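You operate a simulated robot arm through the tools that you are given. There is no shell and no other tool. Be economical: measure what you need, move in short steps, check, and stop when the job is done.

You are at the controls of a simulated robot arm. One attempt, no reset.

TASK
Empty the jug and the pink beaker into the window-side basin and let it drain.
Fine: both end on the tray. Set down upright: measuring jug, what you pick out.

The check looks at the end state, three seconds after you hand in, the way a careful person would. Anything else that was tipped, shoved, dropped, spilled or broken makes it a failure.

THE ROBOT
A 7-joint arm with a two-finger parallel gripper, fixed in place. Base frame: the origin is at the foot of the arm, x ahead of it, y to its left, z up; the work surface is at about z = 0.88. Readings come in m, degrees, newtons and seconds.
With the tool pointing down near the work surface it reaches from about 0.22 to 0.74 m from the base axis. Its first joint turns from -166.0 to 166.0 degrees. Payload 1.57 kg.
The tool frame sits at the grasp point between the pads (the TCP): z along the fingers, y along the line on which they close. The tips reach 0.03 m beyond it. The gripper opens to 0.11 m. The fingers are 0.024 m wide and 0.012 m thick; the gripper's body (0.048 by 0.112 m) begins 0.078 m behind the TCP.
Orientation is that of the tool frame in the base frame, as a unit quaternion [w, x, y, z]. With the fingers straight down and closing along the base's y, the tool's x points along the base's -x, its y along +y and its z along -z.

THE INTERFACE
- The arm moves only by the tool drive_tool. Its argument "series" is a list of rows, each a list of 2 entries, a list of its own where there are three numbers: the shift along the tool's x, y, z in m, then the turn, a rotation vector about the tool's x, y, z in degrees. In form: [[[dx, dy, dz], [rx, ry, rz]], ...]. A call has 1 to 8 rows; each row shifts and turns the commanded pose from where the row before left it, along the tool's axes as they then stand. "claw" is the opening, from 0 (shut) to 1 (fully open), set as the call begins (left out, the last holds). A row lasts 0.2 s, in which the tool goes at most 0.05 m and 8.6 degrees; a call with a longer step from one row to the next is refused whole, and so is a gripper value outside its range. Where a pose cannot be reached the arm comes as near as it can. A force on the tool above 40 N (or 10 N above the force at the start of the call, whichever is more), or a blocked arm, ends the call early, and 0.2 s more pass. Each finger travels about 0.045 m/s and halts on what it meets, pressing with about 23 N; the grip force reading is that of the motor and also rises with nothing between the fingers. The clock runs only during rows and for 0.2 s after the last one: add rows that do not move to give the fingers time. The reply holds the time, the measured pose of the TCP, the force on the tool along the base axes, the opening and the grip force, in the units named above and with some noise, with the torque about the TCP (base axes, N m) and any sound that the robot's microphone picked up.
- Cameras (640 x 400 px; columns grow to the right, rows downward): "scene" is fixed at [0.0501, 0.5008, 1.5961]; the picture's right is [-0.51, -0.86, 0.00], its down [-0.64, 0.38, -0.66] and it looks along [0.57, -0.34, -0.75] (base axes); focal length 354 px, centre (320, 200). "wrist" rides on the gripper at [0.07, 0.016, -0.141] in the tool frame; the picture's right is [-0.23, 0.97, 0.00], its down [-0.86, -0.20, -0.48] and it looks along [-0.47, -0.11, 0.88] (tool axes); focal length 222 px, centre (320, 200). There is no depth. A picture from a camera that has moved, and an enlarged one, comes with that camera's place and axes in the base frame and with its lens.
- capture(camera): a new picture of that camera. The clock stands still meanwhile.
- slide_trunk(by): slides the trunk up (or, below 0, down) by that many m; the arm rides with it, the base frame stays. It gives what a move gives, with no picture.
- zoom(camera, box): a new picture of the part [left, top, right, bottom] of that camera's present view, enlarged. The clock stands still meanwhile.
- job_done(): hands the job in; it is judged then, once.

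Work in short steps. Places have to be worked out from the pictures, the camera data and where the tool is seen: move nearer, look again, correct. Check each grasp and each placing, and mend what went wrong. You have 120 turns and 64 pictures in all, those below and enlarged ones among them. Open the gripper and draw the arm clear of the work before you hand the job in, unless the task says otherwise; then end with one line.

The tools are called after "Emit:" by a JSON object that holds its "fn" and its "kwargs". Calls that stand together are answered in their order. drive_tool: Moves the arm, as the interface text tells. Its arguments: {"type":"object","properties":{"series":{"type":"array","items":{"type":"array"}},"claw":{"type":"number"}},"required":["series"]} The other tools are called the same way: slide_trunk (by) slides the trunk up or down; capture (camera) takes a picture; zoom (camera, box) takes an enlarged picture of a part of a camera's view; job_done () hands the job in.

At the start:

```text
time: 0.0
eef_pos: [0.4987, -0.1781, 1.1523]
orientation: [0.0, 0.001, 1.0, 0.0]
ft_force: [0.1, 0.9, 0.1]
wrist_torque: [0.0, 0.01, 0.03]
opening: 0.1101
gripper_force: 0.0
trunk travel left (down, up): [-0.525, 0.065]
```

scene: 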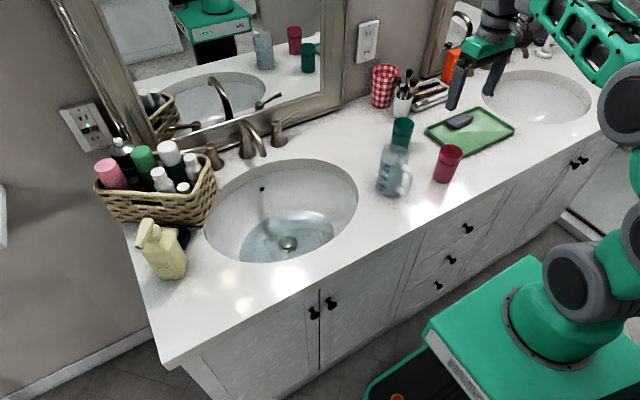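
wrist: 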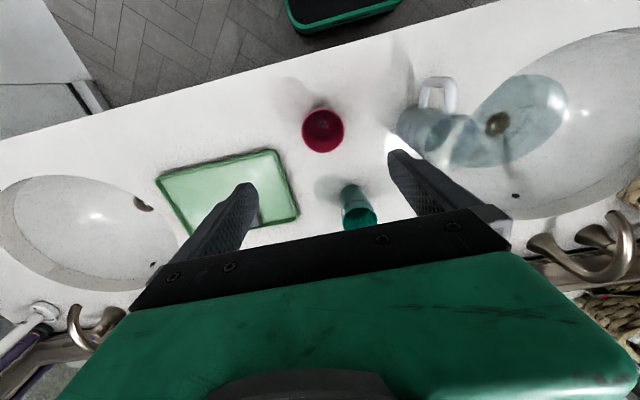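

I'll look closer at the basins and the items first; both basins are visible but I don't yet know which is at the window.

Emit:
{"fn": "zoom", "kwargs": {"camera": "scene", "box": [190, 90, 390, 270]}}

Emit:
{"fn": "zoom", "kwargs": {"camera": "scene", "box": [350, 50, 550, 210]}}

Emit:
{"fn": "zoom", "kwargs": {"camera": "scene", "box": [100, 0, 350, 140]}}

```text
2.22 times, centred on (290, 180) of scene
camera zoom: at [0.0501, 0.5008, 1.5961], right [-0.51, -0.86, 0.0], down [-0.64, 0.38, -0.66], along [0.57, -0.34, -0.75], focal length 787 px, centre (387, 244)
```

zoom: 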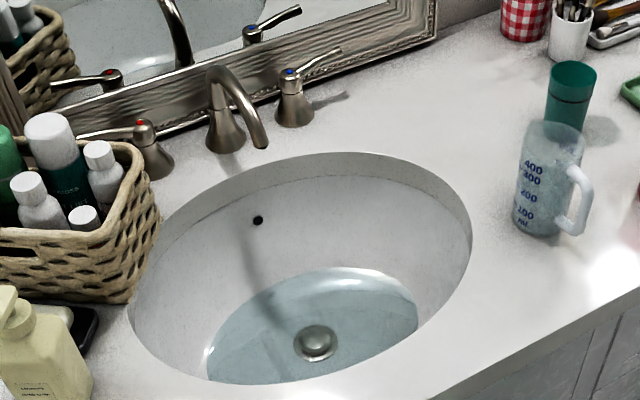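

```text
2.50 times, centred on (450, 130) of scene
camera zoom: at [0.0501, 0.5008, 1.5961], right [-0.51, -0.86, 0.0], down [-0.64, 0.38, -0.66], along [0.57, -0.34, -0.75], focal length 885 px, centre (-5, 375)
```

zoom: 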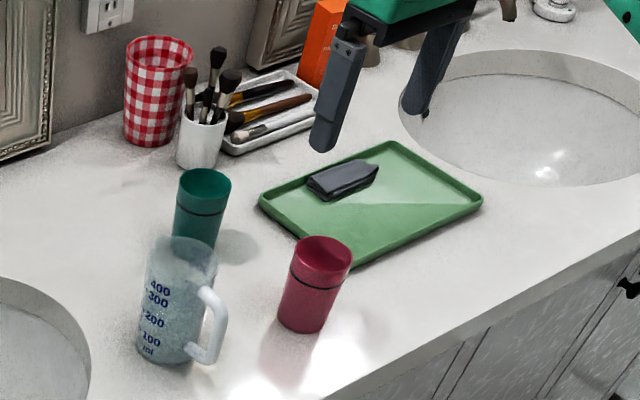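

```text
2.56 times, centred on (225, 70) of scene
camera zoom: at [0.0501, 0.5008, 1.5961], right [-0.51, -0.86, 0.0], down [-0.64, 0.38, -0.66], along [0.57, -0.34, -0.75], focal length 907 px, centre (563, 533)
```

zoom: 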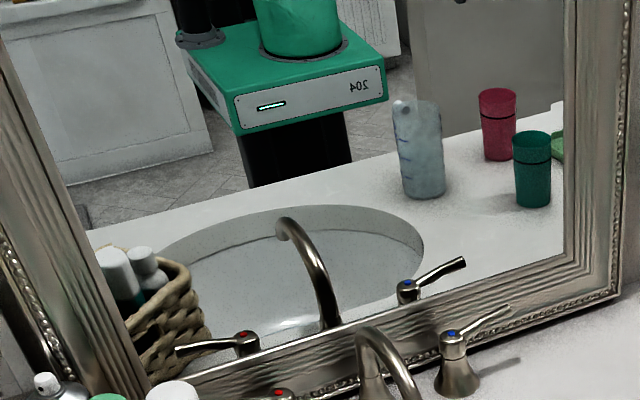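

The left basin holds standing water around its drain; no window is in view yet. I'll raise the arm and tilt the wrist camera sideways to look for the window.

Emit:
{"fn": "drive_tool", "kwargs": {"series": [[[0.03, 0, -0.04], [0, 0, 0]], [[0.03, 0, -0.04], [0, 0, 0]], [[0.03, 0, -0.04], [0, 0, 0]], [[0, 0, -0.04], [0, 0, 0]], [[0, 0, -0.04], [0, 0, 0]]]}}

Emit:
{"fn": "drive_tool", "kwargs": {"series": [[[0, 0, 0], [-8.5, 0, 0]], [[0, 0, 0], [-8.5, 0, 0]], [[0, 0, 0], [-8.5, 0, 0]], [[0, 0, 0], [-8.5, 0, 0]], [[0, 0, 0], [-8.5, 0, 0]], [[0, 0, 0], [-8.5, 0, 0]], [[0, 0, 0], [-8.5, 0, 0]], [[0, 0, 0], [-8.5, 0, 0]]]}}

Emit:
{"fn": "capture", "kwargs": {"camera": "wrist"}}

```text
time: 1.2
eef_pos: [0.4074, -0.1762, 1.3515]
orientation: [-0.001, 0.002, 1.0, 0.0]
ft_force: [-0.4, 0.0, -0.3]
wrist_torque: [0.01, 0.0, -0.02]
opening: 0.1101
gripper_force: 0.0
trunk travel left (down, up): [-0.525, 0.065]
```

```text
time: 3.0
eef_pos: [0.3852, -0.164, 1.2509]
orientation: [0.001, -0.001, 0.978, 0.21]
ft_force: [-1.2, 0.0, -0.4]
wrist_torque: [0.01, 0.0, 0.01]
opening: 0.11
gripper_force: 0.0
out of reach, approached as far as the arm can: row 1, 2, 3, 4, 5, 6, 7, 8
trunk travel left (down, up): [-0.525, 0.065]
```

```text
58 pictures are left
camera wrist: at [0.3155, -0.2066, 1.3868], right [0.23, 0.89, 0.4], down [0.86, -0.38, 0.35], along [0.47, 0.26, -0.85], focal length 222 px, centre (320, 200)
```

wrist: 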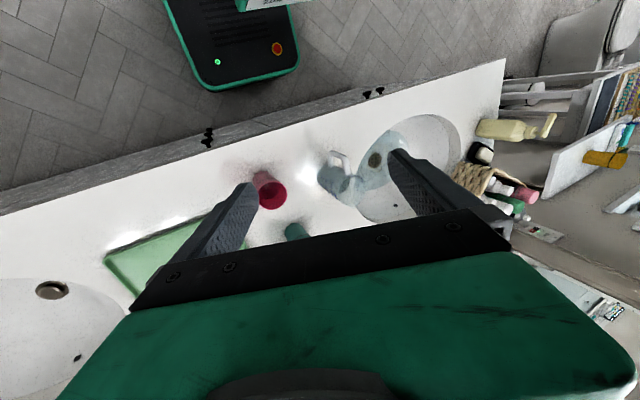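

The first tilt went out of reach at this height; I'll check where the commanded pose stands, by stepping down and nearer to the base.

Emit:
{"fn": "drive_tool", "kwargs": {"series": [[[0, 0, 0], [0, 0, 0]]]}}

```text
time: 3.4
eef_pos: [0.3852, -0.1653, 1.2513]
orientation: [0.0, 0.0, 0.978, 0.209]
ft_force: [0.5, 0.4, -0.8]
wrist_torque: [-0.04, 0.03, -0.04]
opening: 0.1099
gripper_force: 0.0
trunk travel left (down, up): [-0.525, 0.065]
```

Commands start from the measured pose. I'll try tilting further from here.

Emit:
{"fn": "drive_tool", "kwargs": {"series": [[[0, 0, 0], [-8.5, 0, 0]], [[0, 0, 0.02], [-8.5, 0, 0]], [[0, 0, 0.02], [-8.5, 0, 0]], [[0, 0, 0], [-8.5, 0, 0]]]}}

Emit:
{"fn": "capture", "kwargs": {"camera": "wrist"}}

```text
time: 4.4
eef_pos: [0.3622, -0.1517, 1.2174]
orientation: [0.001, -0.002, 0.972, 0.236]
ft_force: [0.0, 0.3, 0.1]
wrist_torque: [-0.03, -0.07, -0.04]
opening: 0.1102
gripper_force: 0.0
out of reach, approached as far as the arm can: row 1, 2, 3, 4
trunk travel left (down, up): [-0.525, 0.065]
```

```text
57 pictures are left
camera wrist: at [0.2923, -0.2026, 1.3496], right [0.22, 0.87, 0.45], down [0.86, -0.39, 0.34], along [0.47, 0.31, -0.83], focal length 222 px, centre (320, 200)
```

wrist: 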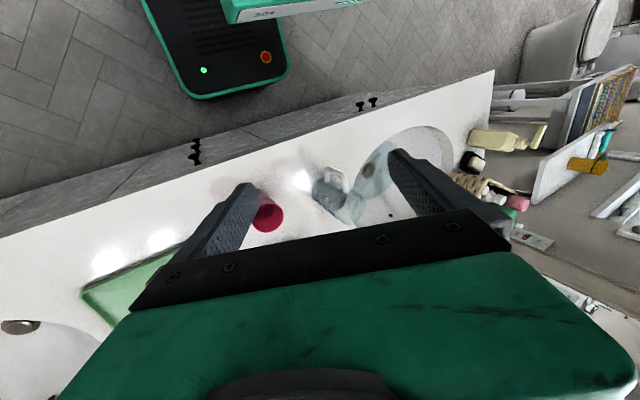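

Tilting this way is limited (likely a wrist joint). I'll tilt the other way to look toward -y.

Emit:
{"fn": "drive_tool", "kwargs": {"series": [[[0, 0, -0.02], [8.5, 0, 0]], [[0, 0, -0.02], [8.5, 0, 0]], [[0.0, 0, 0], [8.5, 0, 0]], [[0, 0, 0], [8.5, 0, 0]], [[0, 0, 0], [8.5, 0, 0]], [[0, 0, 0], [8.5, 0, 0]], [[0, 0, 0], [8.5, 0, 0]], [[0, 0, 0], [8.5, 0, 0]]]}}

Emit:
{"fn": "drive_tool", "kwargs": {"series": [[[0, 0, 0], [8.5, 0, 0]], [[0, 0, 0], [8.5, 0, 0]], [[0, 0, 0], [8.5, 0, 0]]]}}

Emit:
{"fn": "capture", "kwargs": {"camera": "wrist"}}

```text
time: 6.2
eef_pos: [0.3727, -0.1707, 1.255]
orientation: [-0.005, -0.002, 0.972, -0.237]
ft_force: [0.7, -0.5, -0.5]
wrist_torque: [-0.01, -0.01, 0.03]
opening: 0.1102
gripper_force: 0.0
out of reach, approached as far as the arm can: row 4, 8
trunk travel left (down, up): [-0.525, 0.065]
```

```text
time: 7.0
eef_pos: [0.3734, -0.1694, 1.2557]
orientation: [-0.006, -0.002, 0.972, -0.236]
ft_force: [0.2, 0.2, -0.1]
wrist_torque: [0.02, -0.01, 0.0]
opening: 0.11
gripper_force: 0.0
out of reach, approached as far as the arm can: row 1, 2, 3
trunk travel left (down, up): [-0.525, 0.065]
```

```text
56 pictures are left
camera wrist: at [0.3044, -0.0901, 1.3738], right [0.22, 0.87, -0.45], down [0.86, 0.04, 0.51], along [0.46, -0.5, -0.74], focal length 222 px, centre (320, 200)
```

wrist: 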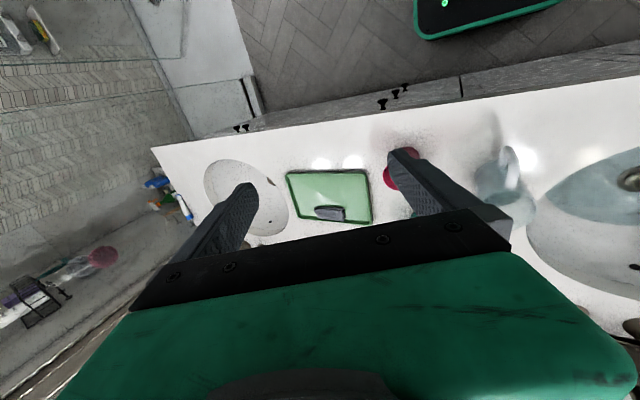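

The -y end shows a tiled tub/shower area, still no window. I'll level the tool and pitch it outward, then pan with the base joint.

Emit:
{"fn": "drive_tool", "kwargs": {"series": [[[0, 0, 0], [-8.5, 0, 0]], [[0, 0, 0], [-8.5, 0, 0]], [[0, 0, 0], [-8.5, 0, 0]], [[0, 0, 0], [-2, -8, 0]], [[0, 0, 0], [0, -8.5, 0]], [[0, 0, 0], [0, -8.5, 0]], [[0, 0, 0], [0, -8.5, 0]], [[0, 0, 0], [0, -8.5, 0]]]}}

Emit:
{"fn": "drive_tool", "kwargs": {"series": [[[0, 0, 0], [0, -8.5, 0]], [[0, 0, 0], [0, -8.5, 0]], [[0, 0, 0], [0, -8.5, 0]]]}}

Emit:
{"fn": "capture", "kwargs": {"camera": "wrist"}}

```text
time: 8.8
eef_pos: [0.3792, -0.1852, 1.3171]
orientation: [0.319, -0.009, 0.948, 0.001]
ft_force: [0.2, -0.4, 0.5]
wrist_torque: [0.03, 0.06, 0.06]
opening: 0.1099
gripper_force: 0.0
out of reach, approached as far as the arm can: row 4, 7, 8
trunk travel left (down, up): [-0.525, 0.065]
```

```text
time: 9.8
eef_pos: [0.3835, -0.1537, 1.3601]
orientation: [0.384, -0.06, 0.921, 0.021]
ft_force: [0.2, 0.3, 0.0]
wrist_torque: [-0.07, 0.01, -0.01]
opening: 0.11
gripper_force: 0.1
out of reach, approached as far as the arm can: row 1, 2, 3
trunk travel left (down, up): [-0.525, 0.065]
stopped in row 3: the arm was blocked; the commanded pose is now the measured one
```

```text
55 pictures are left
camera wrist: at [0.2327, -0.1563, 1.4103], right [0.03, 0.99, 0.15], down [0.28, -0.16, 0.95], along [0.96, 0.01, -0.29], focal length 222 px, centre (320, 200)
```

wrist: 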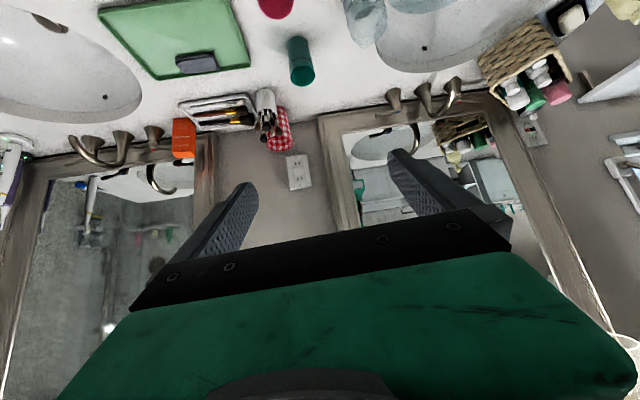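

I can see both mirrors and outlets, still no window. I'll pan left (toward +y) with the tool pitched.

Emit:
{"fn": "drive_tool", "kwargs": {"series": [[[0, 0.045, 0], [-5.2, 0, -4.7]], [[0, 0.045, 0], [-5.2, 0, -4.7]], [[0, 0.045, 0], [-5.2, 0, -4.7]], [[0, 0.045, 0], [-5.2, 0, -4.7]], [[0, 0.045, 0], [-5.2, 0, -4.7]], [[0, 0.045, 0], [-5.2, 0, -4.7]], [[0, 0.045, 0], [-5.2, 0, -4.7]], [[0, 0.045, 0], [-5.2, 0, -4.7]]]}}

Emit:
{"fn": "capture", "kwargs": {"camera": "wrist"}}

```text
time: 10.4
eef_pos: [0.3848, -0.1476, 1.2814]
orientation: [0.292, -0.043, 0.952, 0.083]
ft_force: [0.7, 0.5, -0.2]
wrist_torque: [-0.01, 0.03, 0.0]
opening: 0.1099
gripper_force: 0.0
out of reach, approached as far as the arm can: row 1, 2
trunk travel left (down, up): [-0.525, 0.065]
stopped in row 3: the arm was blocked; the commanded pose is now the measured one
```

```text
54 pictures are left
camera wrist: at [0.2478, -0.159, 1.3589], right [0.06, 0.96, 0.26], down [0.47, -0.25, 0.85], along [0.88, 0.07, -0.47], focal length 222 px, centre (320, 200)
```

wrist: 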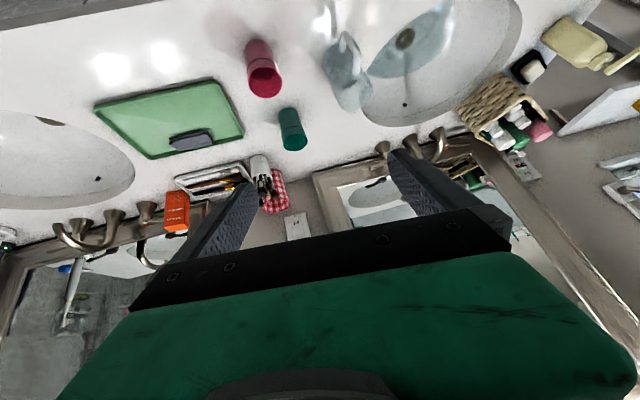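

The arm is near a joint limit here; I'll level it out to a more central pose before panning.

Emit:
{"fn": "drive_tool", "kwargs": {"series": [[[0, 0, 0], [4, 8, 0]], [[0, 0, 0], [4, 8, 0]], [[0, 0, 0], [2, 8, 0]], [[0, 0, 0], [0, 8, 0]]]}}

Emit:
{"fn": "drive_tool", "kwargs": {"series": [[[-0.02, 0.04, 0.02], [0, 0, 0]], [[-0.02, 0.04, 0.02], [0, 0, 0]], [[-0.02, 0.04, 0.02], [0, 0, 0]], [[-0.02, 0.04, 0.0], [0, 0, 0]]]}}

```text
refused: row 1 steps farther than a row can; nothing moved
```

```text
time: 11.0
eef_pos: [0.382, -0.1753, 1.2947]
orientation: [0.297, 0.075, 0.951, 0.044]
ft_force: [0.1, 0.6, 0.4]
wrist_torque: [0.03, 0.02, 0.0]
opening: 0.1101
gripper_force: 0.1
out of reach, approached as far as the arm can: row 1, 2
trunk travel left (down, up): [-0.525, 0.065]
stopped in row 2: the arm was blocked; the commanded pose is now the measured one
```

Emit:
{"fn": "drive_tool", "kwargs": {"series": [[[0, 0, 0], [0, 8.4, 0]], [[0, 0, 0], [0, 8.4, 0]], [[0, 0, 0], [0, 8.4, 0]], [[0, 0, 0], [0, 8.4, 0]]]}}

```text
time: 12.0
eef_pos: [0.3796, -0.1734, 1.3002]
orientation: [0.011, 0.058, 0.996, 0.064]
ft_force: [-0.3, -0.2, -0.5]
wrist_torque: [-0.03, -0.01, -0.02]
opening: 0.1101
gripper_force: 0.0
trunk travel left (down, up): [-0.525, 0.065]
```

Emit:
{"fn": "drive_tool", "kwargs": {"series": [[[0, 0, 0.02], [3.7, 0.6, -3.3]], [[-0.01, 0.02, 0.02], [3.6, 0.6, -3.3]], [[-0.02, 0.04, 0.015], [0, 0, 0]], [[-0.02, 0.04, 0.015], [0, 0, 0]], [[-0.02, 0.04, 0], [0, 0, 0]], [[0, 0.04, 0], [0, 0, 0]]]}}

```text
time: 13.4
eef_pos: [0.4514, 0.0097, 1.2322]
orientation: [0.002, 0.001, 1.0, -0.002]
ft_force: [-0.3, -0.2, -1.1]
wrist_torque: [-0.03, 0.04, 0.0]
opening: 0.1102
gripper_force: 0.0
trunk travel left (down, up): [-0.525, 0.065]
```

Now pan by an arc around the base toward +y.

Emit:
{"fn": "drive_tool", "kwargs": {"series": [[[0.01, 0.046, 0], [0, 0, -8]], [[0.01, 0.046, 0], [0, 0, -8]], [[0.01, 0.046, 0], [0, 0, -8]], [[0.01, 0.046, 0], [0, 0, -8]], [[0, 0.04, 0], [0, 0, -8]], [[0, 0.04, 0], [0, 0, -8]], [[0, 0.04, 0], [0, 0, -8]], [[0, 0.04, 0], [0, 0, -8]]]}}

Emit:
{"fn": "drive_tool", "kwargs": {"series": [[[0, 0, 0], [0, -8.5, 0]], [[0, 0, 0], [0, -8.5, 0]], [[0, 0, 0], [0, -8.5, 0]], [[0, 0, 0], [0, -8.5, 0]], [[0, 0, 0], [0, -8.5, 0]]]}}

Emit:
{"fn": "capture", "kwargs": {"camera": "wrist"}}

```text
time: 15.2
eef_pos: [0.2659, 0.2947, 1.2306]
orientation: [0.002, -0.531, 0.848, -0.002]
ft_force: [0.3, 0.6, 0.7]
wrist_torque: [0.01, -0.04, -0.01]
opening: 0.1099
gripper_force: 0.1
trunk travel left (down, up): [-0.525, 0.065]
```

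```text
time: 16.4
eef_pos: [0.2662, 0.293, 1.2304]
orientation: [0.31, -0.494, 0.79, 0.19]
ft_force: [-0.8, -0.8, -0.4]
wrist_torque: [0.0, -0.03, 0.03]
opening: 0.11
gripper_force: 0.1
trunk travel left (down, up): [-0.525, 0.065]
```

```text
53 pictures are left
camera wrist: at [0.1859, 0.1689, 1.287], right [-0.8, 0.58, 0.15], down [0.31, 0.19, 0.93], along [0.51, 0.79, -0.33], focal length 222 px, centre (320, 200)
```

wrist: 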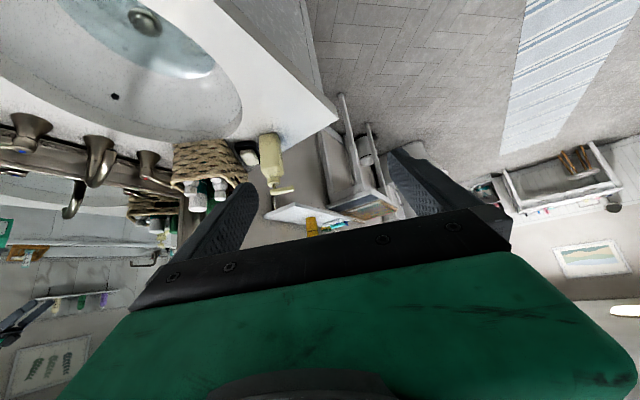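

Emit:
{"fn": "drive_tool", "kwargs": {"series": [[[0, 0.03, 0], [-5.7, 0, -6.3]], [[0, 0.03, 0], [-5.7, 0, -6.3]], [[0, 0.03, 0], [-5.7, 0, -6.3]], [[0, 0.03, 0], [-5.7, 0, -6.3]], [[0, 0.03, 0], [0, -8.5, 0]], [[0, 0, 0], [0, -8.5, 0]], [[0, 0, 0], [0, -8.5, 0]]]}}

Emit:
{"fn": "capture", "kwargs": {"camera": "wrist"}}

```text
time: 17.9
eef_pos: [0.0459, 0.3267, 1.2102]
orientation: [-0.25, 0.705, -0.498, -0.439]
ft_force: [0.3, -0.1, -0.2]
wrist_torque: [-0.02, 0.0, 0.01]
opening: 0.11
gripper_force: 0.0
trunk travel left (down, up): [-0.525, 0.065]
stopped in row 7: the arm was blocked; the commanded pose is now the measured one
```

```text
52 pictures are left
camera wrist: at [0.0921, 0.1751, 1.2215], right [-0.92, -0.26, 0.28], down [0.26, 0.11, 0.96], along [-0.28, 0.96, -0.03], focal length 222 px, centre (320, 200)
```

wrist: 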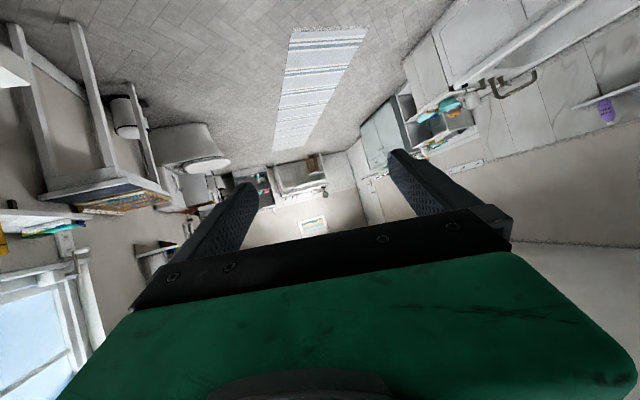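

The window is found: on the mirror wall, beyond the +y end. So the window-side basin is the left one (y≈+0.26), the one with standing water. I'll go back and look closely at its drain.

Emit:
{"fn": "drive_tool", "kwargs": {"series": [[[0, 0, 0], [0, 8.5, 0]], [[0, 0, 0], [0, 8.5, 0]], [[0, -0.03, 0], [5.7, 0, 6.3]], [[0, -0.03, 0], [5.7, 0, 6.3]], [[0, -0.03, 0], [5.7, 0, 6.3]], [[0, -0.03, 0], [5.7, 0, 6.3]], [[0, -0.03, 0], [0, 8.5, 0]], [[0, -0.03, 0], [0, 8.5, 0]]]}}

```text
time: 19.7
eef_pos: [0.2237, 0.3329, 1.2002]
orientation: [0.137, -0.61, 0.764, 0.159]
ft_force: [0.3, 0.2, 0.7]
wrist_torque: [-0.04, 0.01, -0.01]
opening: 0.1099
gripper_force: 0.1
trunk travel left (down, up): [-0.525, 0.065]
```

Emit:
{"fn": "drive_tool", "kwargs": {"series": [[[0, 0, 0], [0, 8, 0]], [[0, 0, 0], [0, 8, 0]], [[0, 0, 0], [0, 8, 0]], [[0, -0.03, 0], [0, 0, 8.5]], [[0, -0.03, 0], [0, 0, 8.5]], [[0, -0.03, 0], [0, 0, 8.5]], [[0, -0.03, 0], [0, 0, 8.5]], [[0, -0.03, 0], [0, 0, 8.5]]]}}

Emit:
{"fn": "drive_tool", "kwargs": {"series": [[[0, -0.01, 0], [0, 0, 8.5]], [[0, 0, 0], [0, 0, 8.5]], [[0, 0, 0], [0, 0, 8.5]], [[0, 0, 0], [0, 0, 8.5]]]}}

Emit:
{"fn": "capture", "kwargs": {"camera": "wrist"}}

```text
time: 21.5
eef_pos: [0.3513, 0.2605, 1.1889]
orientation: [-0.032, -0.305, 0.952, 0.019]
ft_force: [0.2, 0.3, 0.0]
wrist_torque: [-0.01, 0.0, 0.0]
opening: 0.1103
gripper_force: 0.1
trunk travel left (down, up): [-0.525, 0.065]
```

```text
time: 22.5
eef_pos: [0.3565, 0.2547, 1.1886]
orientation: [-0.038, -0.014, 0.999, 0.007]
ft_force: [0.3, 0.0, 0.9]
wrist_torque: [-0.01, 0.01, -0.03]
opening: 0.1101
gripper_force: 0.0
trunk travel left (down, up): [-0.525, 0.065]
```

```text
51 pictures are left
camera wrist: at [0.2966, 0.2663, 1.335], right [0.2, 0.98, 0.0], down [0.89, -0.18, 0.41], along [0.4, -0.08, -0.91], focal length 222 px, centre (320, 200)
```

wrist: 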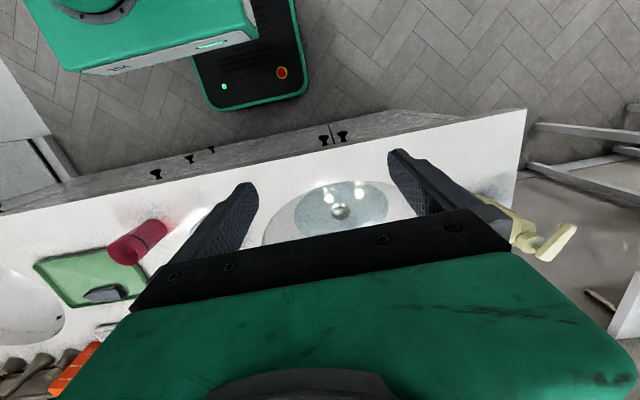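

Emit:
{"fn": "zoom", "kwargs": {"camera": "wrist", "box": [260, 160, 420, 260]}}

Emit:
{"fn": "capture", "kwargs": {"camera": "scene"}}

```text
4.00 times, centred on (340, 210) of wrist
camera zoom: at [0.2966, 0.2663, 1.335], right [0.2, 0.98, 0.0], down [0.89, -0.18, 0.41], along [0.4, -0.08, -0.91], focal length 888 px, centre (240, 160)
```

zoom: 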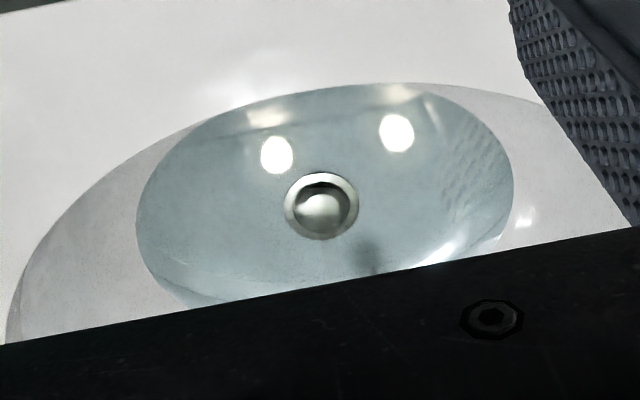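

```text
49 pictures are left
```

scene: 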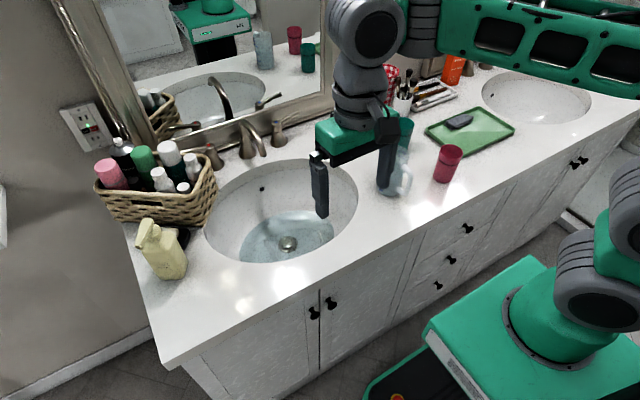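

The water sits around a domed stopper. I'll compare with the right basin's drain and check the left faucet's area for a lift rod.

Emit:
{"fn": "zoom", "kwargs": {"camera": "scene", "box": [470, 60, 600, 130]}}

Emit:
{"fn": "zoom", "kwargs": {"camera": "scene", "box": [240, 210, 340, 270]}}

Emit:
{"fn": "zoom", "kwargs": {"camera": "scene", "box": [180, 80, 330, 180]}}

```text
4.92 times, centred on (535, 95) of scene
camera zoom: at [0.0501, 0.5008, 1.5961], right [-0.51, -0.86, 0.0], down [-0.64, 0.38, -0.66], along [0.57, -0.34, -0.75], focal length 1743 px, centre (-738, 717)
```

zoom: 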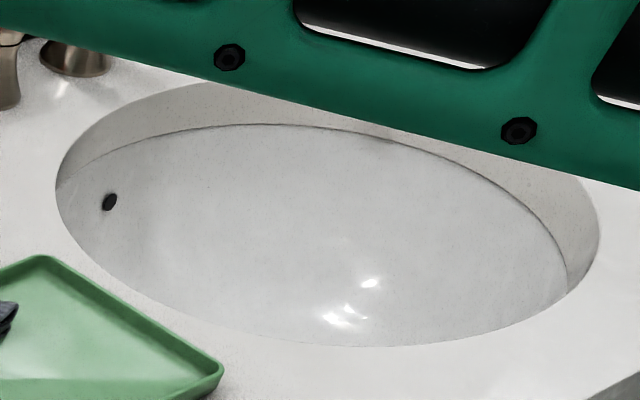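

```text
6.40 times, centred on (290, 240) of scene
camera zoom: at [0.0501, 0.5008, 1.5961], right [-0.51, -0.86, 0.0], down [-0.64, 0.38, -0.66], along [0.57, -0.34, -0.75], focal length 2266 px, centre (512, -56)
```

zoom: 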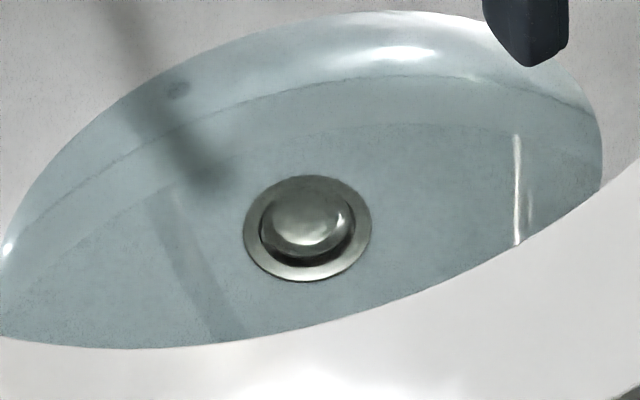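

```text
4.00 times, centred on (255, 130) of scene
camera zoom: at [0.0501, 0.5008, 1.5961], right [-0.51, -0.86, 0.0], down [-0.64, 0.38, -0.66], along [0.57, -0.34, -0.75], focal length 1416 px, centre (580, 480)
```

zoom: 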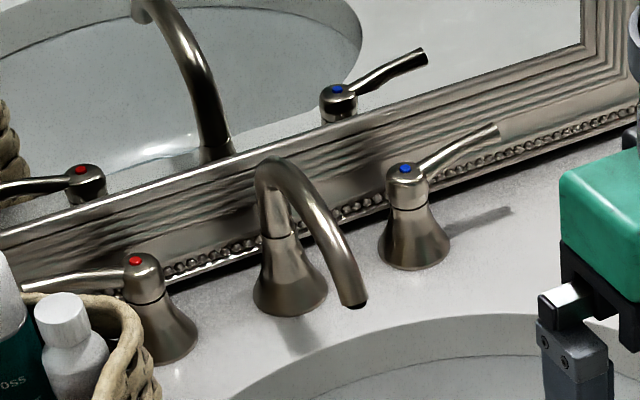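

No lift rod exists, and the left drain has a flush dome — a push (click) stopper that is closed. I estimate it at about (0.61, 0.27), z≈0.73. I'll close the fingers, level the tool and move above it for a better look.

Emit:
{"fn": "drive_tool", "kwargs": {"series": [[[0, 0, 0], [0.8, -4.4, 1.6]], [[-0.045, 0, 0], [0, 0, 0]], [[-0.045, 0.005, 0], [0, 0, 0]], [[-0.045, 0.005, 0], [0, 0, 0]], [[-0.045, 0, 0.02], [0, 0, 0]], [[-0.01, 0, 0.02], [0, 0, 0]]], "claw": 0}}

Emit:
{"fn": "capture", "kwargs": {"camera": "wrist"}}

Emit:
{"fn": "capture", "kwargs": {"camera": "scene"}}

```text
time: 23.9
eef_pos: [0.5479, 0.2677, 1.1475]
orientation: [0.0, 0.0, 1.0, 0.002]
ft_force: [0.5, 0.4, -0.5]
wrist_torque: [0.0, 0.03, -0.01]
opening: 0.0
gripper_force: 7.9
out of reach, approached as far as the arm can: row 1
trunk travel left (down, up): [-0.525, 0.065]
```

```text
45 pictures are left
camera wrist: at [0.4776, 0.2838, 1.2891], right [0.23, 0.97, 0.0], down [0.85, -0.2, 0.48], along [0.47, -0.1, -0.88], focal length 222 px, centre (320, 200)
```

wrist: 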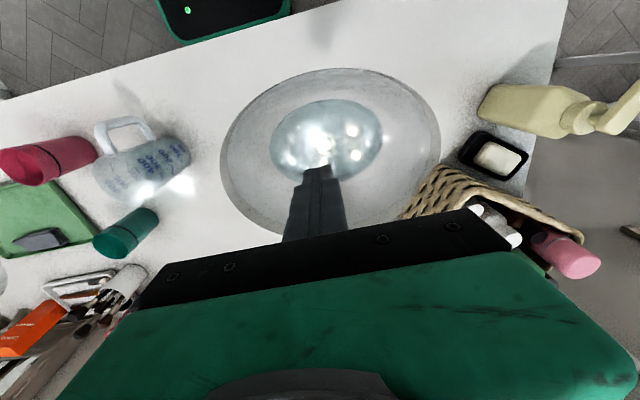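

```text
44 pictures are left
```

scene: 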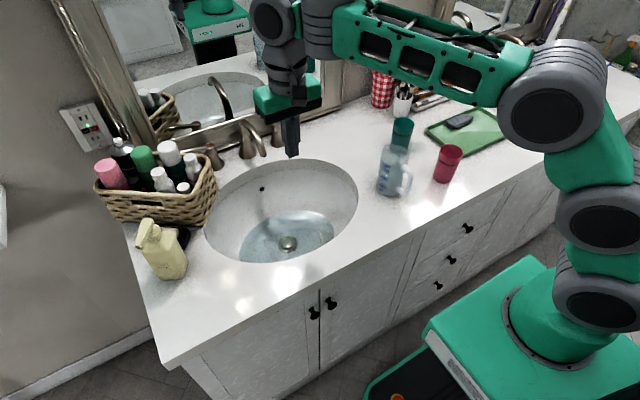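

Emit:
{"fn": "zoom", "kwargs": {"camera": "wrist", "box": [260, 90, 400, 190]}}

```text
4.00 times, centred on (330, 140) of wrist
camera zoom: at [0.4776, 0.2838, 1.2891], right [0.23, 0.97, 0.0], down [0.85, -0.2, 0.48], along [0.47, -0.1, -0.88], focal length 888 px, centre (280, 440)
```

zoom: 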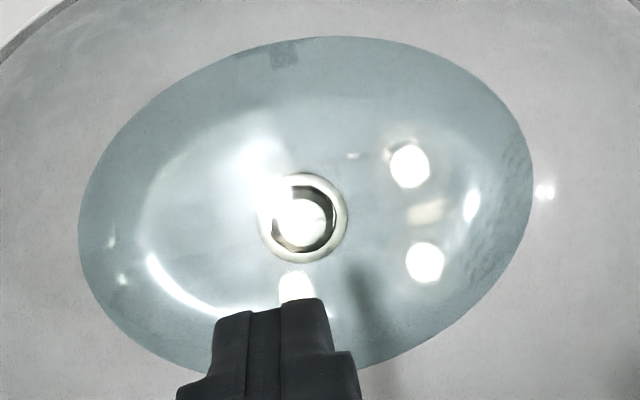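

From three views the drain works out at about (0.63, 0.268, 0.69). The spout tip is at x≈0.72, so there's room. I'll move over the drain and descend part way, then check.

Emit:
{"fn": "drive_tool", "kwargs": {"series": [[[-0.04, 0, 0], [0, 0, 0]], [[-0.04, 0, 0.02], [0, 0, 0]], [[0, 0, 0.04], [0, 0, 0]], [[0, 0, 0.04], [0, 0, 0]], [[0, 0, 0.04], [0, 0, 0]]]}}

Emit:
{"fn": "capture", "kwargs": {"camera": "scene"}}

Emit:
{"fn": "zoom", "kwargs": {"camera": "wrist", "box": [220, 60, 440, 200]}}

```text
time: 25.1
eef_pos: [0.6241, 0.2653, 1.0097]
orientation: [0.001, -0.001, 1.0, 0.002]
ft_force: [-0.3, 0.4, 0.4]
wrist_torque: [0.02, -0.02, 0.03]
opening: 0.0
gripper_force: 21.1
trunk travel left (down, up): [-0.525, 0.065]
```

```text
42 pictures are left
```

scene: 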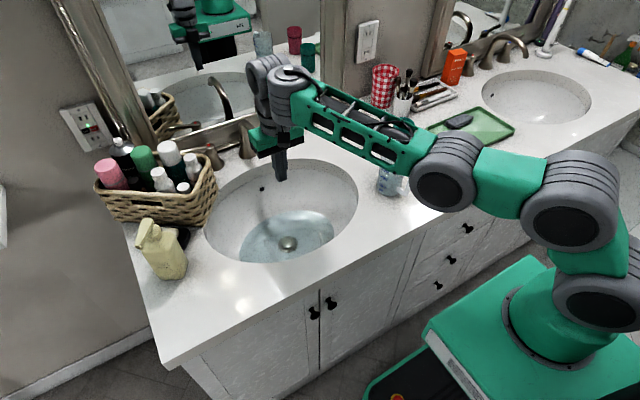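

```text
2.86 times, centred on (330, 130) of wrist
camera zoom: at [0.5544, 0.2818, 1.1523], right [0.23, 0.97, 0.0], down [0.85, -0.2, 0.48], along [0.47, -0.1, -0.88], focal length 635 px, centre (291, 400)
```

zoom: 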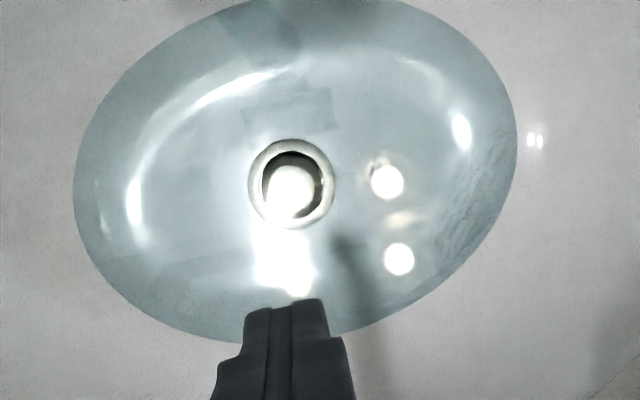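

Geometry: jug ≈(0.534,−0.01), radius 0.039, top z≈1.01, handle facing the robot; pink beaker ≈(0.48,−0.16); tray x 0.54–0.685, y −0.54…−0.27. The elbow sits low near the jug, so I'll leave pressing the stopper until the vessels are on the tray. First I'll rehearse the pour motion empty, above the basin: pitch the tool out, then roll about base x.

Emit:
{"fn": "drive_tool", "kwargs": {"series": [[[0, -0.02, -0.045], [0, 0, 0]], [[0, -0.02, -0.045], [0, 0, 0]], [[0, 0, -0.045], [0, 0, 0]]], "claw": 1}}

Emit:
{"fn": "drive_tool", "kwargs": {"series": [[[0, 0, 0], [0, -7.5, 0]], [[0, 0, 0], [0, -7.5, 0]], [[0, 0, 0], [0, -7.5, 0]], [[0, 0, 0], [0, -7.5, 0]], [[0, 0, 0], [0, -7.5, 0]], [[0, 0, 0], [0, -7.5, 0]], [[0, 0, 0], [0, -7.5, 0]], [[0, 0, 0], [0, -7.5, 0]]]}}

Emit:
{"fn": "drive_tool", "kwargs": {"series": [[[0, 0, 0], [4.2, 0, -7.3]], [[0, 0, 0], [4.2, 0, -7.3]], [[0, 0, 0], [4.2, 0, -7.3]], [[0, 0, 0], [4.2, 0, -7.3]], [[0, 0, 0], [4.2, 0, -7.3]], [[0, 0, 0], [4.2, 0, -7.3]], [[0, 0, 0], [4.2, 0, -7.3]], [[0, 0, 0], [4.2, 0, -7.3]]]}}

Emit:
{"fn": "drive_tool", "kwargs": {"series": [[[0, 0, 0], [4.2, 0, -7.3]], [[0, 0, 0], [4.2, 0, -7.3]], [[0, 0, 0], [4.2, 0, -7.3]], [[0, 0, 0], [4.2, 0, -7.3]], [[0, 0, 0], [4.2, 0, -7.3]]]}}

Emit:
{"fn": "capture", "kwargs": {"camera": "scene"}}

```text
time: 25.9
eef_pos: [0.6253, 0.2287, 1.1447]
orientation: [0.0, -0.001, 1.0, 0.001]
ft_force: [-0.1, -0.1, 1.1]
wrist_torque: [0.0, 0.0, 0.02]
opening: 0.068
gripper_force: 0.0
trunk travel left (down, up): [-0.525, 0.065]
```

```text
time: 27.7
eef_pos: [0.6276, 0.2284, 1.1438]
orientation: [0.502, 0.0, 0.865, 0.003]
ft_force: [0.0, 0.4, 0.4]
wrist_torque: [0.0, 0.01, 0.02]
opening: 0.1099
gripper_force: 0.0
trunk travel left (down, up): [-0.525, 0.065]
```

```text
time: 29.5
eef_pos: [0.6269, 0.2284, 1.1445]
orientation: [0.418, -0.278, 0.72, -0.479]
ft_force: [0.2, 0.1, -0.2]
wrist_torque: [0.0, 0.01, 0.03]
opening: 0.1099
gripper_force: 0.0
trunk travel left (down, up): [-0.525, 0.065]
```

```text
time: 30.7
eef_pos: [0.635, 0.223, 1.1473]
orientation: [-0.291, 0.412, -0.499, 0.705]
ft_force: [0.1, -0.2, 1.0]
wrist_torque: [0.03, 0.03, 0.0]
opening: 0.1101
gripper_force: 0.1
out of reach, approached as far as the arm can: row 3, 4, 5
trunk travel left (down, up): [-0.525, 0.065]
```

```text
40 pictures are left
```

scene: 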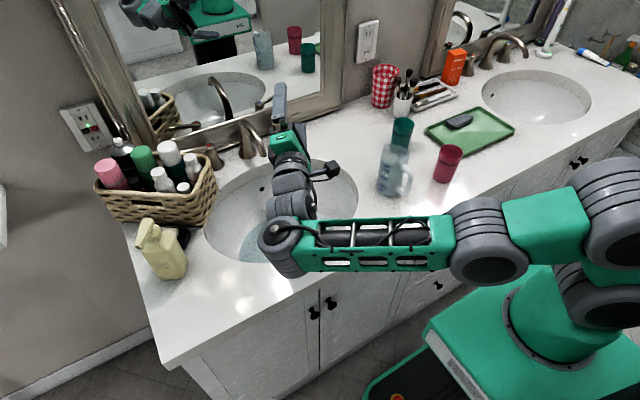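

The pour pose reaches to about 110° of roll — good. I'll roll back and head to the jug at the 60° pitch.

Emit:
{"fn": "drive_tool", "kwargs": {"series": [[[0, 0, 0], [-4.2, 0, 7.3]], [[0, 0, 0], [-4.2, 0, 7.3]], [[0, 0, 0], [-4.2, 0, 7.3]], [[0, 0, 0], [-4.2, 0, 7.3]], [[0, 0, 0], [-4.2, 0, 7.3]], [[0, 0, 0], [-4.2, 0, 7.3]], [[0, 0, 0], [-4.2, 0, 7.3]], [[0, 0, 0], [-4.2, 0, 7.3]]]}}

Emit:
{"fn": "drive_tool", "kwargs": {"series": [[[0, 0, 0], [-4.2, 0, 7.3]], [[0, 0, 0], [-4.2, 0, 7.3]], [[0, 0, 0], [-4.2, 0, 7.3]], [[0, 0, 0], [-4.2, 0, 7.3]]]}}

```text
time: 32.5
eef_pos: [0.6346, 0.2228, 1.1454]
orientation: [0.468, -0.179, 0.809, -0.308]
ft_force: [0.6, 0.6, 0.3]
wrist_torque: [0.01, 0.02, -0.01]
opening: 0.11
gripper_force: 0.1
trunk travel left (down, up): [-0.525, 0.065]
```

```text
time: 33.5
eef_pos: [0.6363, 0.2224, 1.1455]
orientation: [0.5, -0.035, 0.863, -0.062]
ft_force: [-0.3, -0.1, 0.1]
wrist_torque: [-0.03, -0.03, 0.01]
opening: 0.1099
gripper_force: 0.1
trunk travel left (down, up): [-0.525, 0.065]
```

Emit:
{"fn": "drive_tool", "kwargs": {"series": [[[0, 0, 0], [-4.1, 0, 7.1]], [[0.02, -0.033, -0.0275], [0, 0, 0]], [[0.02, -0.033, -0.0275], [0, 0, 0]], [[0.02, -0.033, -0.0275], [0, 0, 0]], [[0.02, -0.033, -0.0275], [0, 0, 0]], [[0.02, -0.033, -0.0275], [0, 0, 0]], [[0.02, -0.033, -0.0275], [0, 0, 0]], [[0.02, -0.033, -0.0275], [0, 0, 0]]]}}

Emit:
{"fn": "capture", "kwargs": {"camera": "wrist"}}

Emit:
{"fn": "capture", "kwargs": {"camera": "scene"}}

```text
time: 35.1
eef_pos: [0.4119, 0.0937, 1.0311]
orientation: [0.394, -0.107, 0.913, 0.015]
ft_force: [0.5, 0.1, 0.9]
wrist_torque: [0.01, 0.03, -0.04]
opening: 0.1101
gripper_force: 0.1
trunk travel left (down, up): [-0.525, 0.065]
stopped in row 8: the arm was blocked; the commanded pose is now the measured one
```

```text
39 pictures are left
camera wrist: at [0.2606, 0.0808, 1.0771], right [-0.05, 0.99, 0.11], down [0.27, -0.09, 0.96], along [0.96, 0.08, -0.26], focal length 222 px, centre (320, 200)
```

wrist: 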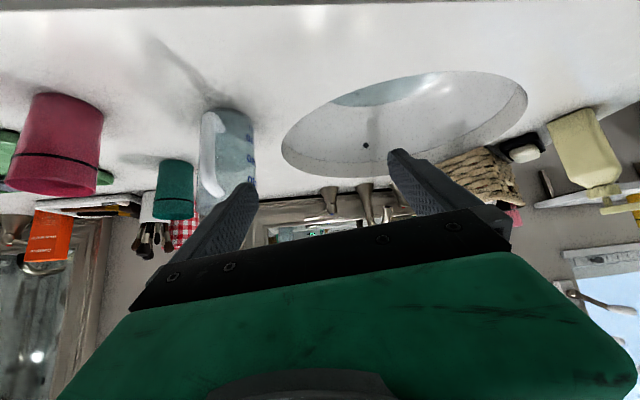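

```text
38 pictures are left
```

scene: 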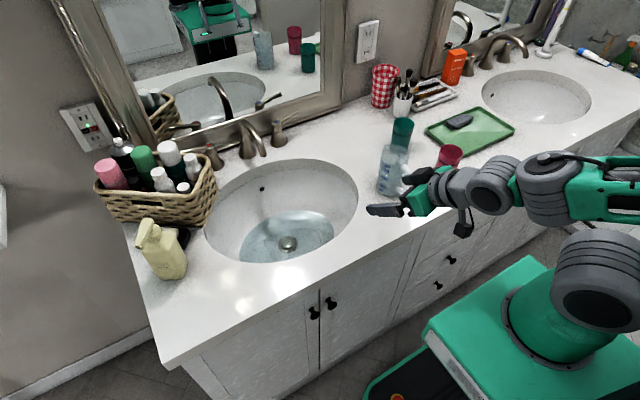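

Blocked from being folded too close in; nothing touched. I'll go up, restore the 60° pitch farther out directly above the jug, and descend vertically.

Emit:
{"fn": "drive_tool", "kwargs": {"series": [[[-0.03, 0, -0.027], [0, 0, 0]], [[-0.03, 0, -0.027], [0, 0, 0]], [[-0.03, 0, -0.025], [0, 0, 0]], [[-0.025, -0.02, 0.025], [2.5, -4.4, 3.3]], [[-0.02, -0.026, 0.025], [2.5, -4.4, 3.3]], [[-0.017, -0.026, 0.025], [2.5, -4.4, 3.2]], [[-0.012, -0.026, 0.025], [0, 0, 0]]]}}

```text
time: 36.7
eef_pos: [0.5485, 0.0144, 1.159]
orientation: [0.507, 0.002, 0.862, 0.004]
ft_force: [0.3, 0.3, 0.0]
wrist_torque: [0.02, -0.01, 0.02]
opening: 0.1099
gripper_force: 0.0
trunk travel left (down, up): [-0.525, 0.065]
```

Emit:
{"fn": "drive_tool", "kwargs": {"series": [[[0.031, -0.012, 0.007], [0, 0, 0]], [[0.031, -0.012, 0.007], [0, 0, 0]]]}}

Emit:
{"fn": "capture", "kwargs": {"camera": "wrist"}}

Emit:
{"fn": "zoom", "kwargs": {"camera": "scene", "box": [330, 90, 510, 210]}}

```text
time: 37.3
eef_pos: [0.5312, -0.0089, 1.0995]
orientation: [0.506, 0.003, 0.863, 0.002]
ft_force: [0.1, -0.6, -0.3]
wrist_torque: [-0.01, -0.03, 0.04]
opening: 0.1099
gripper_force: 0.2
trunk travel left (down, up): [-0.525, 0.065]
```

```text
37 pictures are left
camera wrist: at [0.3731, 0.0074, 1.1067], right [0.11, 0.97, 0.21], down [0.0, -0.21, 0.98], along [0.99, -0.11, -0.02], focal length 222 px, centre (320, 200)
```

wrist: 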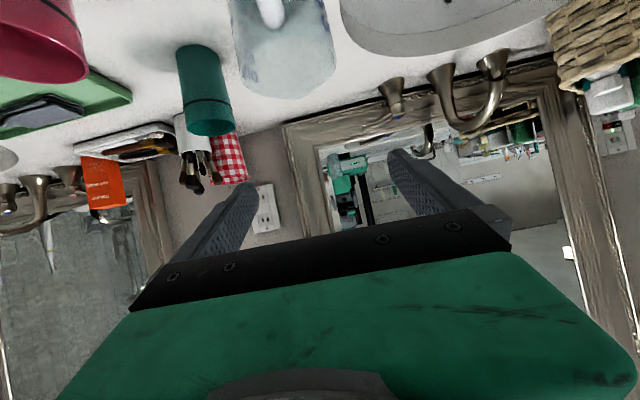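

```text
3.33 times, centred on (420, 150) of scene
camera zoom: at [0.0501, 0.5008, 1.5961], right [-0.51, -0.86, 0.0], down [-0.64, 0.38, -0.66], along [0.57, -0.34, -0.75], focal length 1180 px, centre (-13, 367)
```

zoom: 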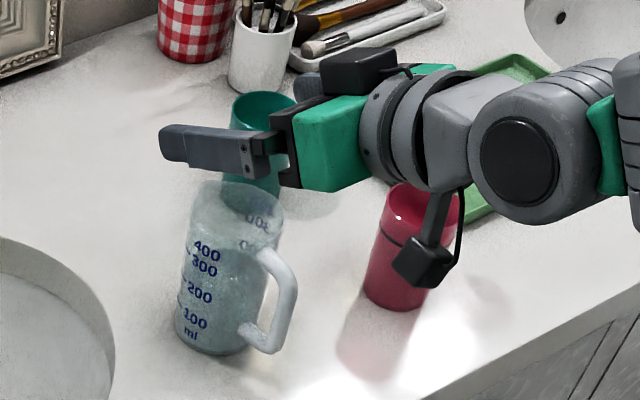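

Jug refined at (0.532, −0.006), handle pointing −x with some −y, its top ~z 0.97, beneath where the fingers will pass. Descending vertically to TCP z≈0.982.

Emit:
{"fn": "drive_tool", "kwargs": {"series": [[[0.026, 0.001, 0.0134], [0, 0, 0]], [[0.026, 0.001, 0.0134], [0, 0, 0]], [[0.026, 0.001, 0.0134], [0, 0, 0]], [[0.026, 0, 0.0134], [0, 0, 0]]]}}

Emit:
{"fn": "zoom", "kwargs": {"camera": "scene", "box": [330, 90, 510, 210]}}

Emit:
{"fn": "capture", "kwargs": {"camera": "wrist"}}

```text
time: 38.3
eef_pos: [0.5251, -0.0022, 0.9813]
orientation: [0.506, 0.002, 0.862, 0.003]
ft_force: [0.7, 0.9, -0.9]
wrist_torque: [0.03, -0.02, -0.01]
opening: 0.1101
gripper_force: 0.0
trunk travel left (down, up): [-0.525, 0.065]
```

```text
3.33 times, centred on (420, 150) of scene
camera zoom: at [0.0501, 0.5008, 1.5961], right [-0.51, -0.86, 0.0], down [-0.64, 0.38, -0.66], along [0.57, -0.34, -0.75], focal length 1180 px, centre (-13, 367)
```

zoom: 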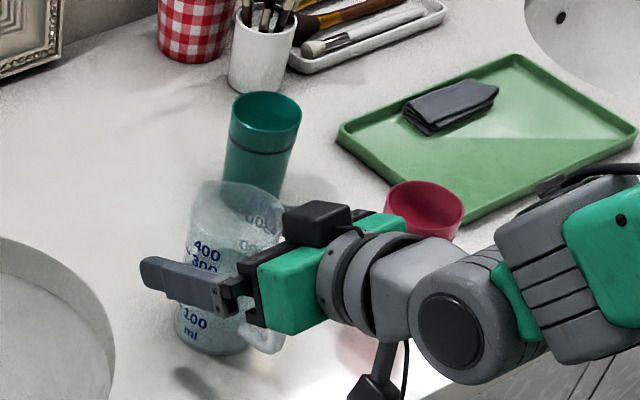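

```text
34 pictures are left
camera wrist: at [0.3679, 0.0133, 0.9902], right [0.11, 0.97, 0.21], down [0.0, -0.21, 0.98], along [0.99, -0.11, -0.02], focal length 222 px, centre (320, 200)
```

wrist: 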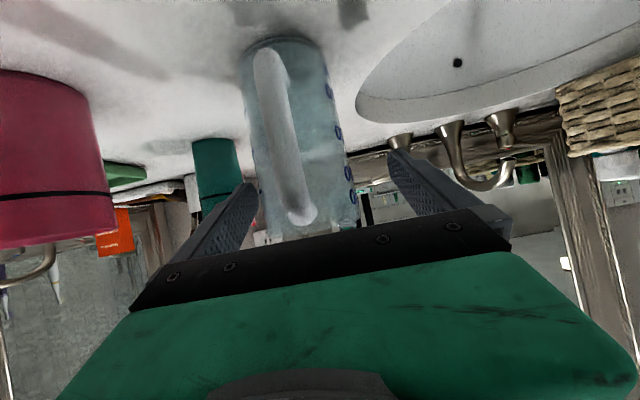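

The jug sits between the fingers, a few mm toward −y. I'll shift 5 mm and close.

Emit:
{"fn": "drive_tool", "kwargs": {"series": [[[0, -0.005, 0], [0, 0, 0]]]}}

Emit:
{"fn": "drive_tool", "kwargs": {"series": [[[0, 0, 0], [0, 0, 0]], [[0, 0, 0], [0, 0, 0]], [[0, 0, 0], [0, 0, 0]], [[0, 0, 0], [0, 0, 0]], [[0, 0, 0], [0, 0, 0]]], "claw": 0}}

```text
time: 38.7
eef_pos: [0.5243, -0.0078, 0.9826]
orientation: [0.507, 0.002, 0.862, 0.003]
ft_force: [-0.1, -0.3, 0.1]
wrist_torque: [0.02, -0.01, -0.01]
opening: 0.1102
gripper_force: 0.1
trunk travel left (down, up): [-0.525, 0.065]
```

```text
time: 39.9
eef_pos: [0.5258, -0.0083, 0.9824]
orientation: [0.505, 0.001, 0.863, 0.004]
ft_force: [0.4, -2.4, 0.6]
wrist_torque: [-0.09, 0.01, 0.02]
opening: 0.0702
gripper_force: 22.8
trunk travel left (down, up): [-0.525, 0.065]
```

Gripped at 70 mm with full force. Lifting 15 cm straight up and checking.

Emit:
{"fn": "drive_tool", "kwargs": {"series": [[[-0.017, 0, -0.01], [0, 0, 0]], [[-0.03, 0, -0.0173], [0, 0, 0]], [[-0.03, 0, -0.0173], [0, 0, 0]], [[-0.03, 0, -0.0173], [0, 0, 0]], [[-0.025, 0, -0.0144], [0, 0, 0]]]}}

Emit:
{"fn": "capture", "kwargs": {"camera": "scene"}}

```text
time: 41.1
eef_pos: [0.5218, -0.0091, 1.1359]
orientation: [0.506, 0.002, 0.863, 0.003]
ft_force: [0.5, 1.4, -0.2]
wrist_torque: [0.02, 0.03, 0.02]
opening: 0.0001
gripper_force: 21.6
trunk travel left (down, up): [-0.525, 0.065]
```

```text
33 pictures are left
```

scene: 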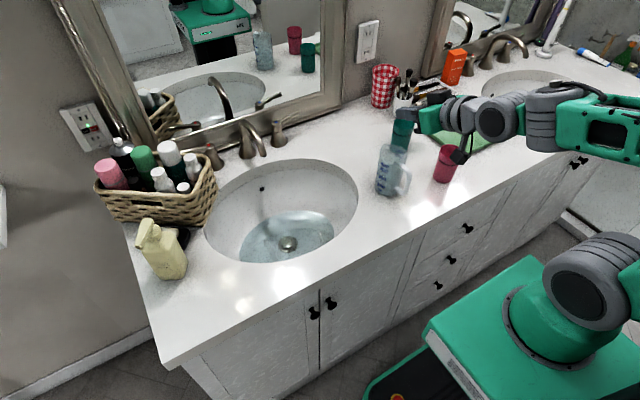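

The jug slipped out but stands upright. I'll look closely at where it is now.

Emit:
{"fn": "zoom", "kwargs": {"camera": "scene", "box": [345, 110, 465, 210]}}

Emit:
{"fn": "capture", "kwargs": {"camera": "wrist"}}

```text
4.00 times, centred on (405, 160) of scene
camera zoom: at [0.0501, 0.5008, 1.5961], right [-0.51, -0.86, 0.0], down [-0.64, 0.38, -0.66], along [0.57, -0.34, -0.75], focal length 1416 px, centre (-20, 360)
```

zoom: 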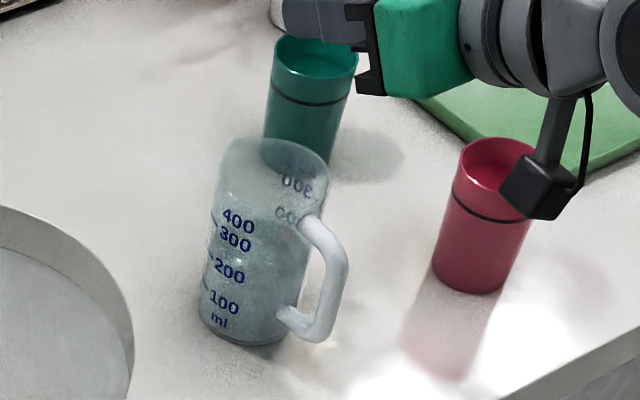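

```text
31 pictures are left
camera wrist: at [0.3647, 0.0074, 1.1444], right [0.11, 0.97, 0.21], down [0.0, -0.21, 0.98], along [0.99, -0.11, -0.02], focal length 222 px, centre (320, 200)
```

wrist: 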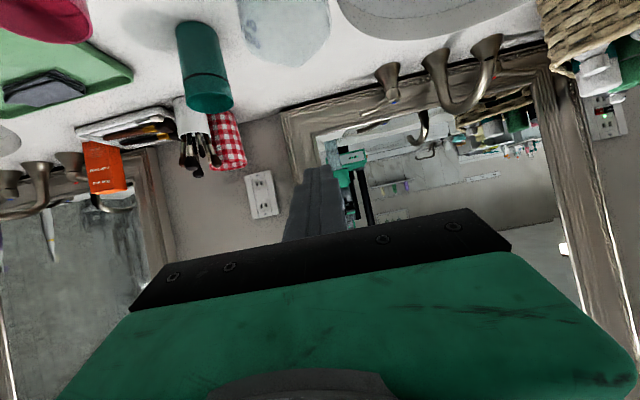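

The jug stands upright, at about (0.526, 0.007), handle azimuth ≈220°; the −y finger probably caught the handle. The proper approach comes from the handle side, past the beaker — so I'll do the beaker first. It's at (0.478, −0.158), height ~0.115. Moving above it with a 50° pitch.

Emit:
{"fn": "drive_tool", "kwargs": {"series": [[[-0.02, 0, 0], [0, 5, 0]], [[0, 0, 0], [0, 5, 0]], [[0.014, -0.037, -0.003], [0, 0, 0]], [[0.014, -0.037, -0.003], [0, 0, 0]], [[0.014, -0.037, -0.003], [0, 0, 0]], [[0.014, -0.037, -0.003], [0, 0, 0]]], "claw": 1}}

Emit:
{"fn": "capture", "kwargs": {"camera": "wrist"}}

```text
time: 42.5
eef_pos: [0.4882, -0.1572, 1.116]
orientation: [0.429, 0.002, 0.903, 0.003]
ft_force: [-0.6, 0.1, -0.5]
wrist_torque: [0.01, -0.01, 0.01]
opening: 0.1102
gripper_force: 0.1
trunk travel left (down, up): [-0.525, 0.065]
```

```text
30 pictures are left
camera wrist: at [0.3352, -0.1413, 1.1513], right [0.14, 0.97, 0.18], down [0.17, -0.21, 0.96], along [0.98, -0.11, -0.19], focal length 222 px, centre (320, 200)
```

wrist: 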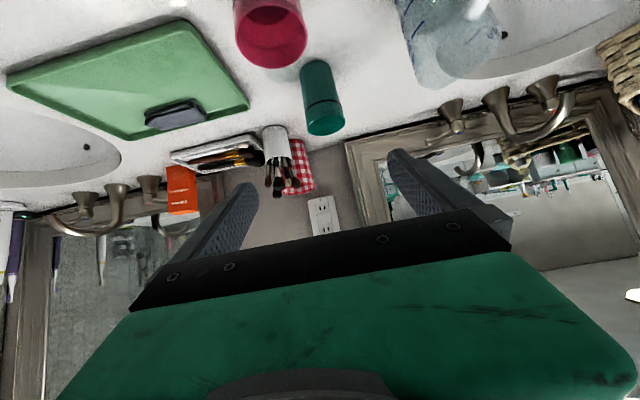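

Emit:
{"fn": "drive_tool", "kwargs": {"series": [[[0.0325, -0.002, 0.022], [0, 0, 0]], [[0.0325, -0.002, 0.022], [0, 0, 0]], [[0.0325, -0.002, 0.025], [0, 0, 0]], [[0.0325, -0.002, 0.025], [0, 0, 0]]]}}

Emit:
{"fn": "capture", "kwargs": {"camera": "wrist"}}

```text
time: 43.5
eef_pos: [0.4819, -0.165, 0.9571]
orientation: [0.429, 0.001, 0.903, 0.003]
ft_force: [-0.2, 0.0, 0.8]
wrist_torque: [0.01, -0.01, -0.02]
opening: 0.1099
gripper_force: 0.2
trunk travel left (down, up): [-0.525, 0.065]
```

```text
29 pictures are left
camera wrist: at [0.3275, -0.1477, 0.9914], right [0.14, 0.97, 0.18], down [0.17, -0.21, 0.96], along [0.98, -0.11, -0.19], focal length 222 px, centre (320, 200)
```

wrist: 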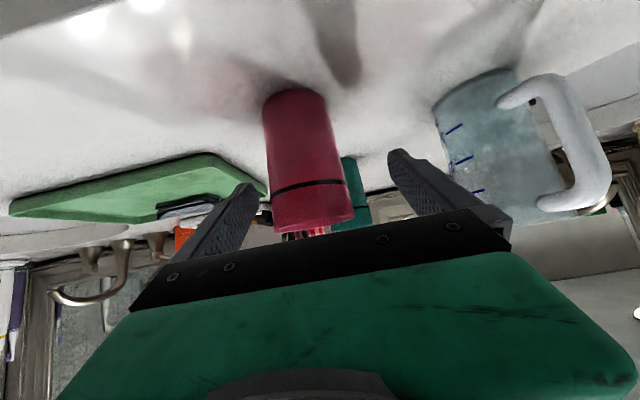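

The beaker is centred between the fingers. Closing.

Emit:
{"fn": "drive_tool", "kwargs": {"series": [[[0, -0.002, 0], [0, 0, 0]], [[0, 0, 0], [0, 0, 0]], [[0, 0, 0], [0, 0, 0]], [[0, 0, 0], [0, 0, 0]], [[0, 0, 0], [0, 0, 0]], [[0, 0, 0], [0, 0, 0]]], "claw": 0}}

Emit:
{"fn": "drive_tool", "kwargs": {"series": [[[-0.0077, 0, -0.0064], [0, 0, 0]], [[-0.0077, 0, -0.0064], [0, 0, 0]], [[0, 0, 0], [0, 0, 0]]]}}

```text
time: 44.9
eef_pos: [0.4808, -0.1652, 0.9567]
orientation: [0.429, 0.0, 0.903, 0.005]
ft_force: [0.3, 0.7, -0.3]
wrist_torque: [-0.03, -0.01, -0.03]
opening: 0.0588
gripper_force: 22.2
trunk travel left (down, up): [-0.525, 0.065]
```

```text
time: 45.7
eef_pos: [0.4806, -0.1648, 0.9747]
orientation: [0.429, 0.002, 0.903, 0.003]
ft_force: [0.8, 0.0, -1.4]
wrist_torque: [-0.01, 0.01, -0.03]
opening: 0.0587
gripper_force: 23.3
trunk travel left (down, up): [-0.525, 0.065]
```

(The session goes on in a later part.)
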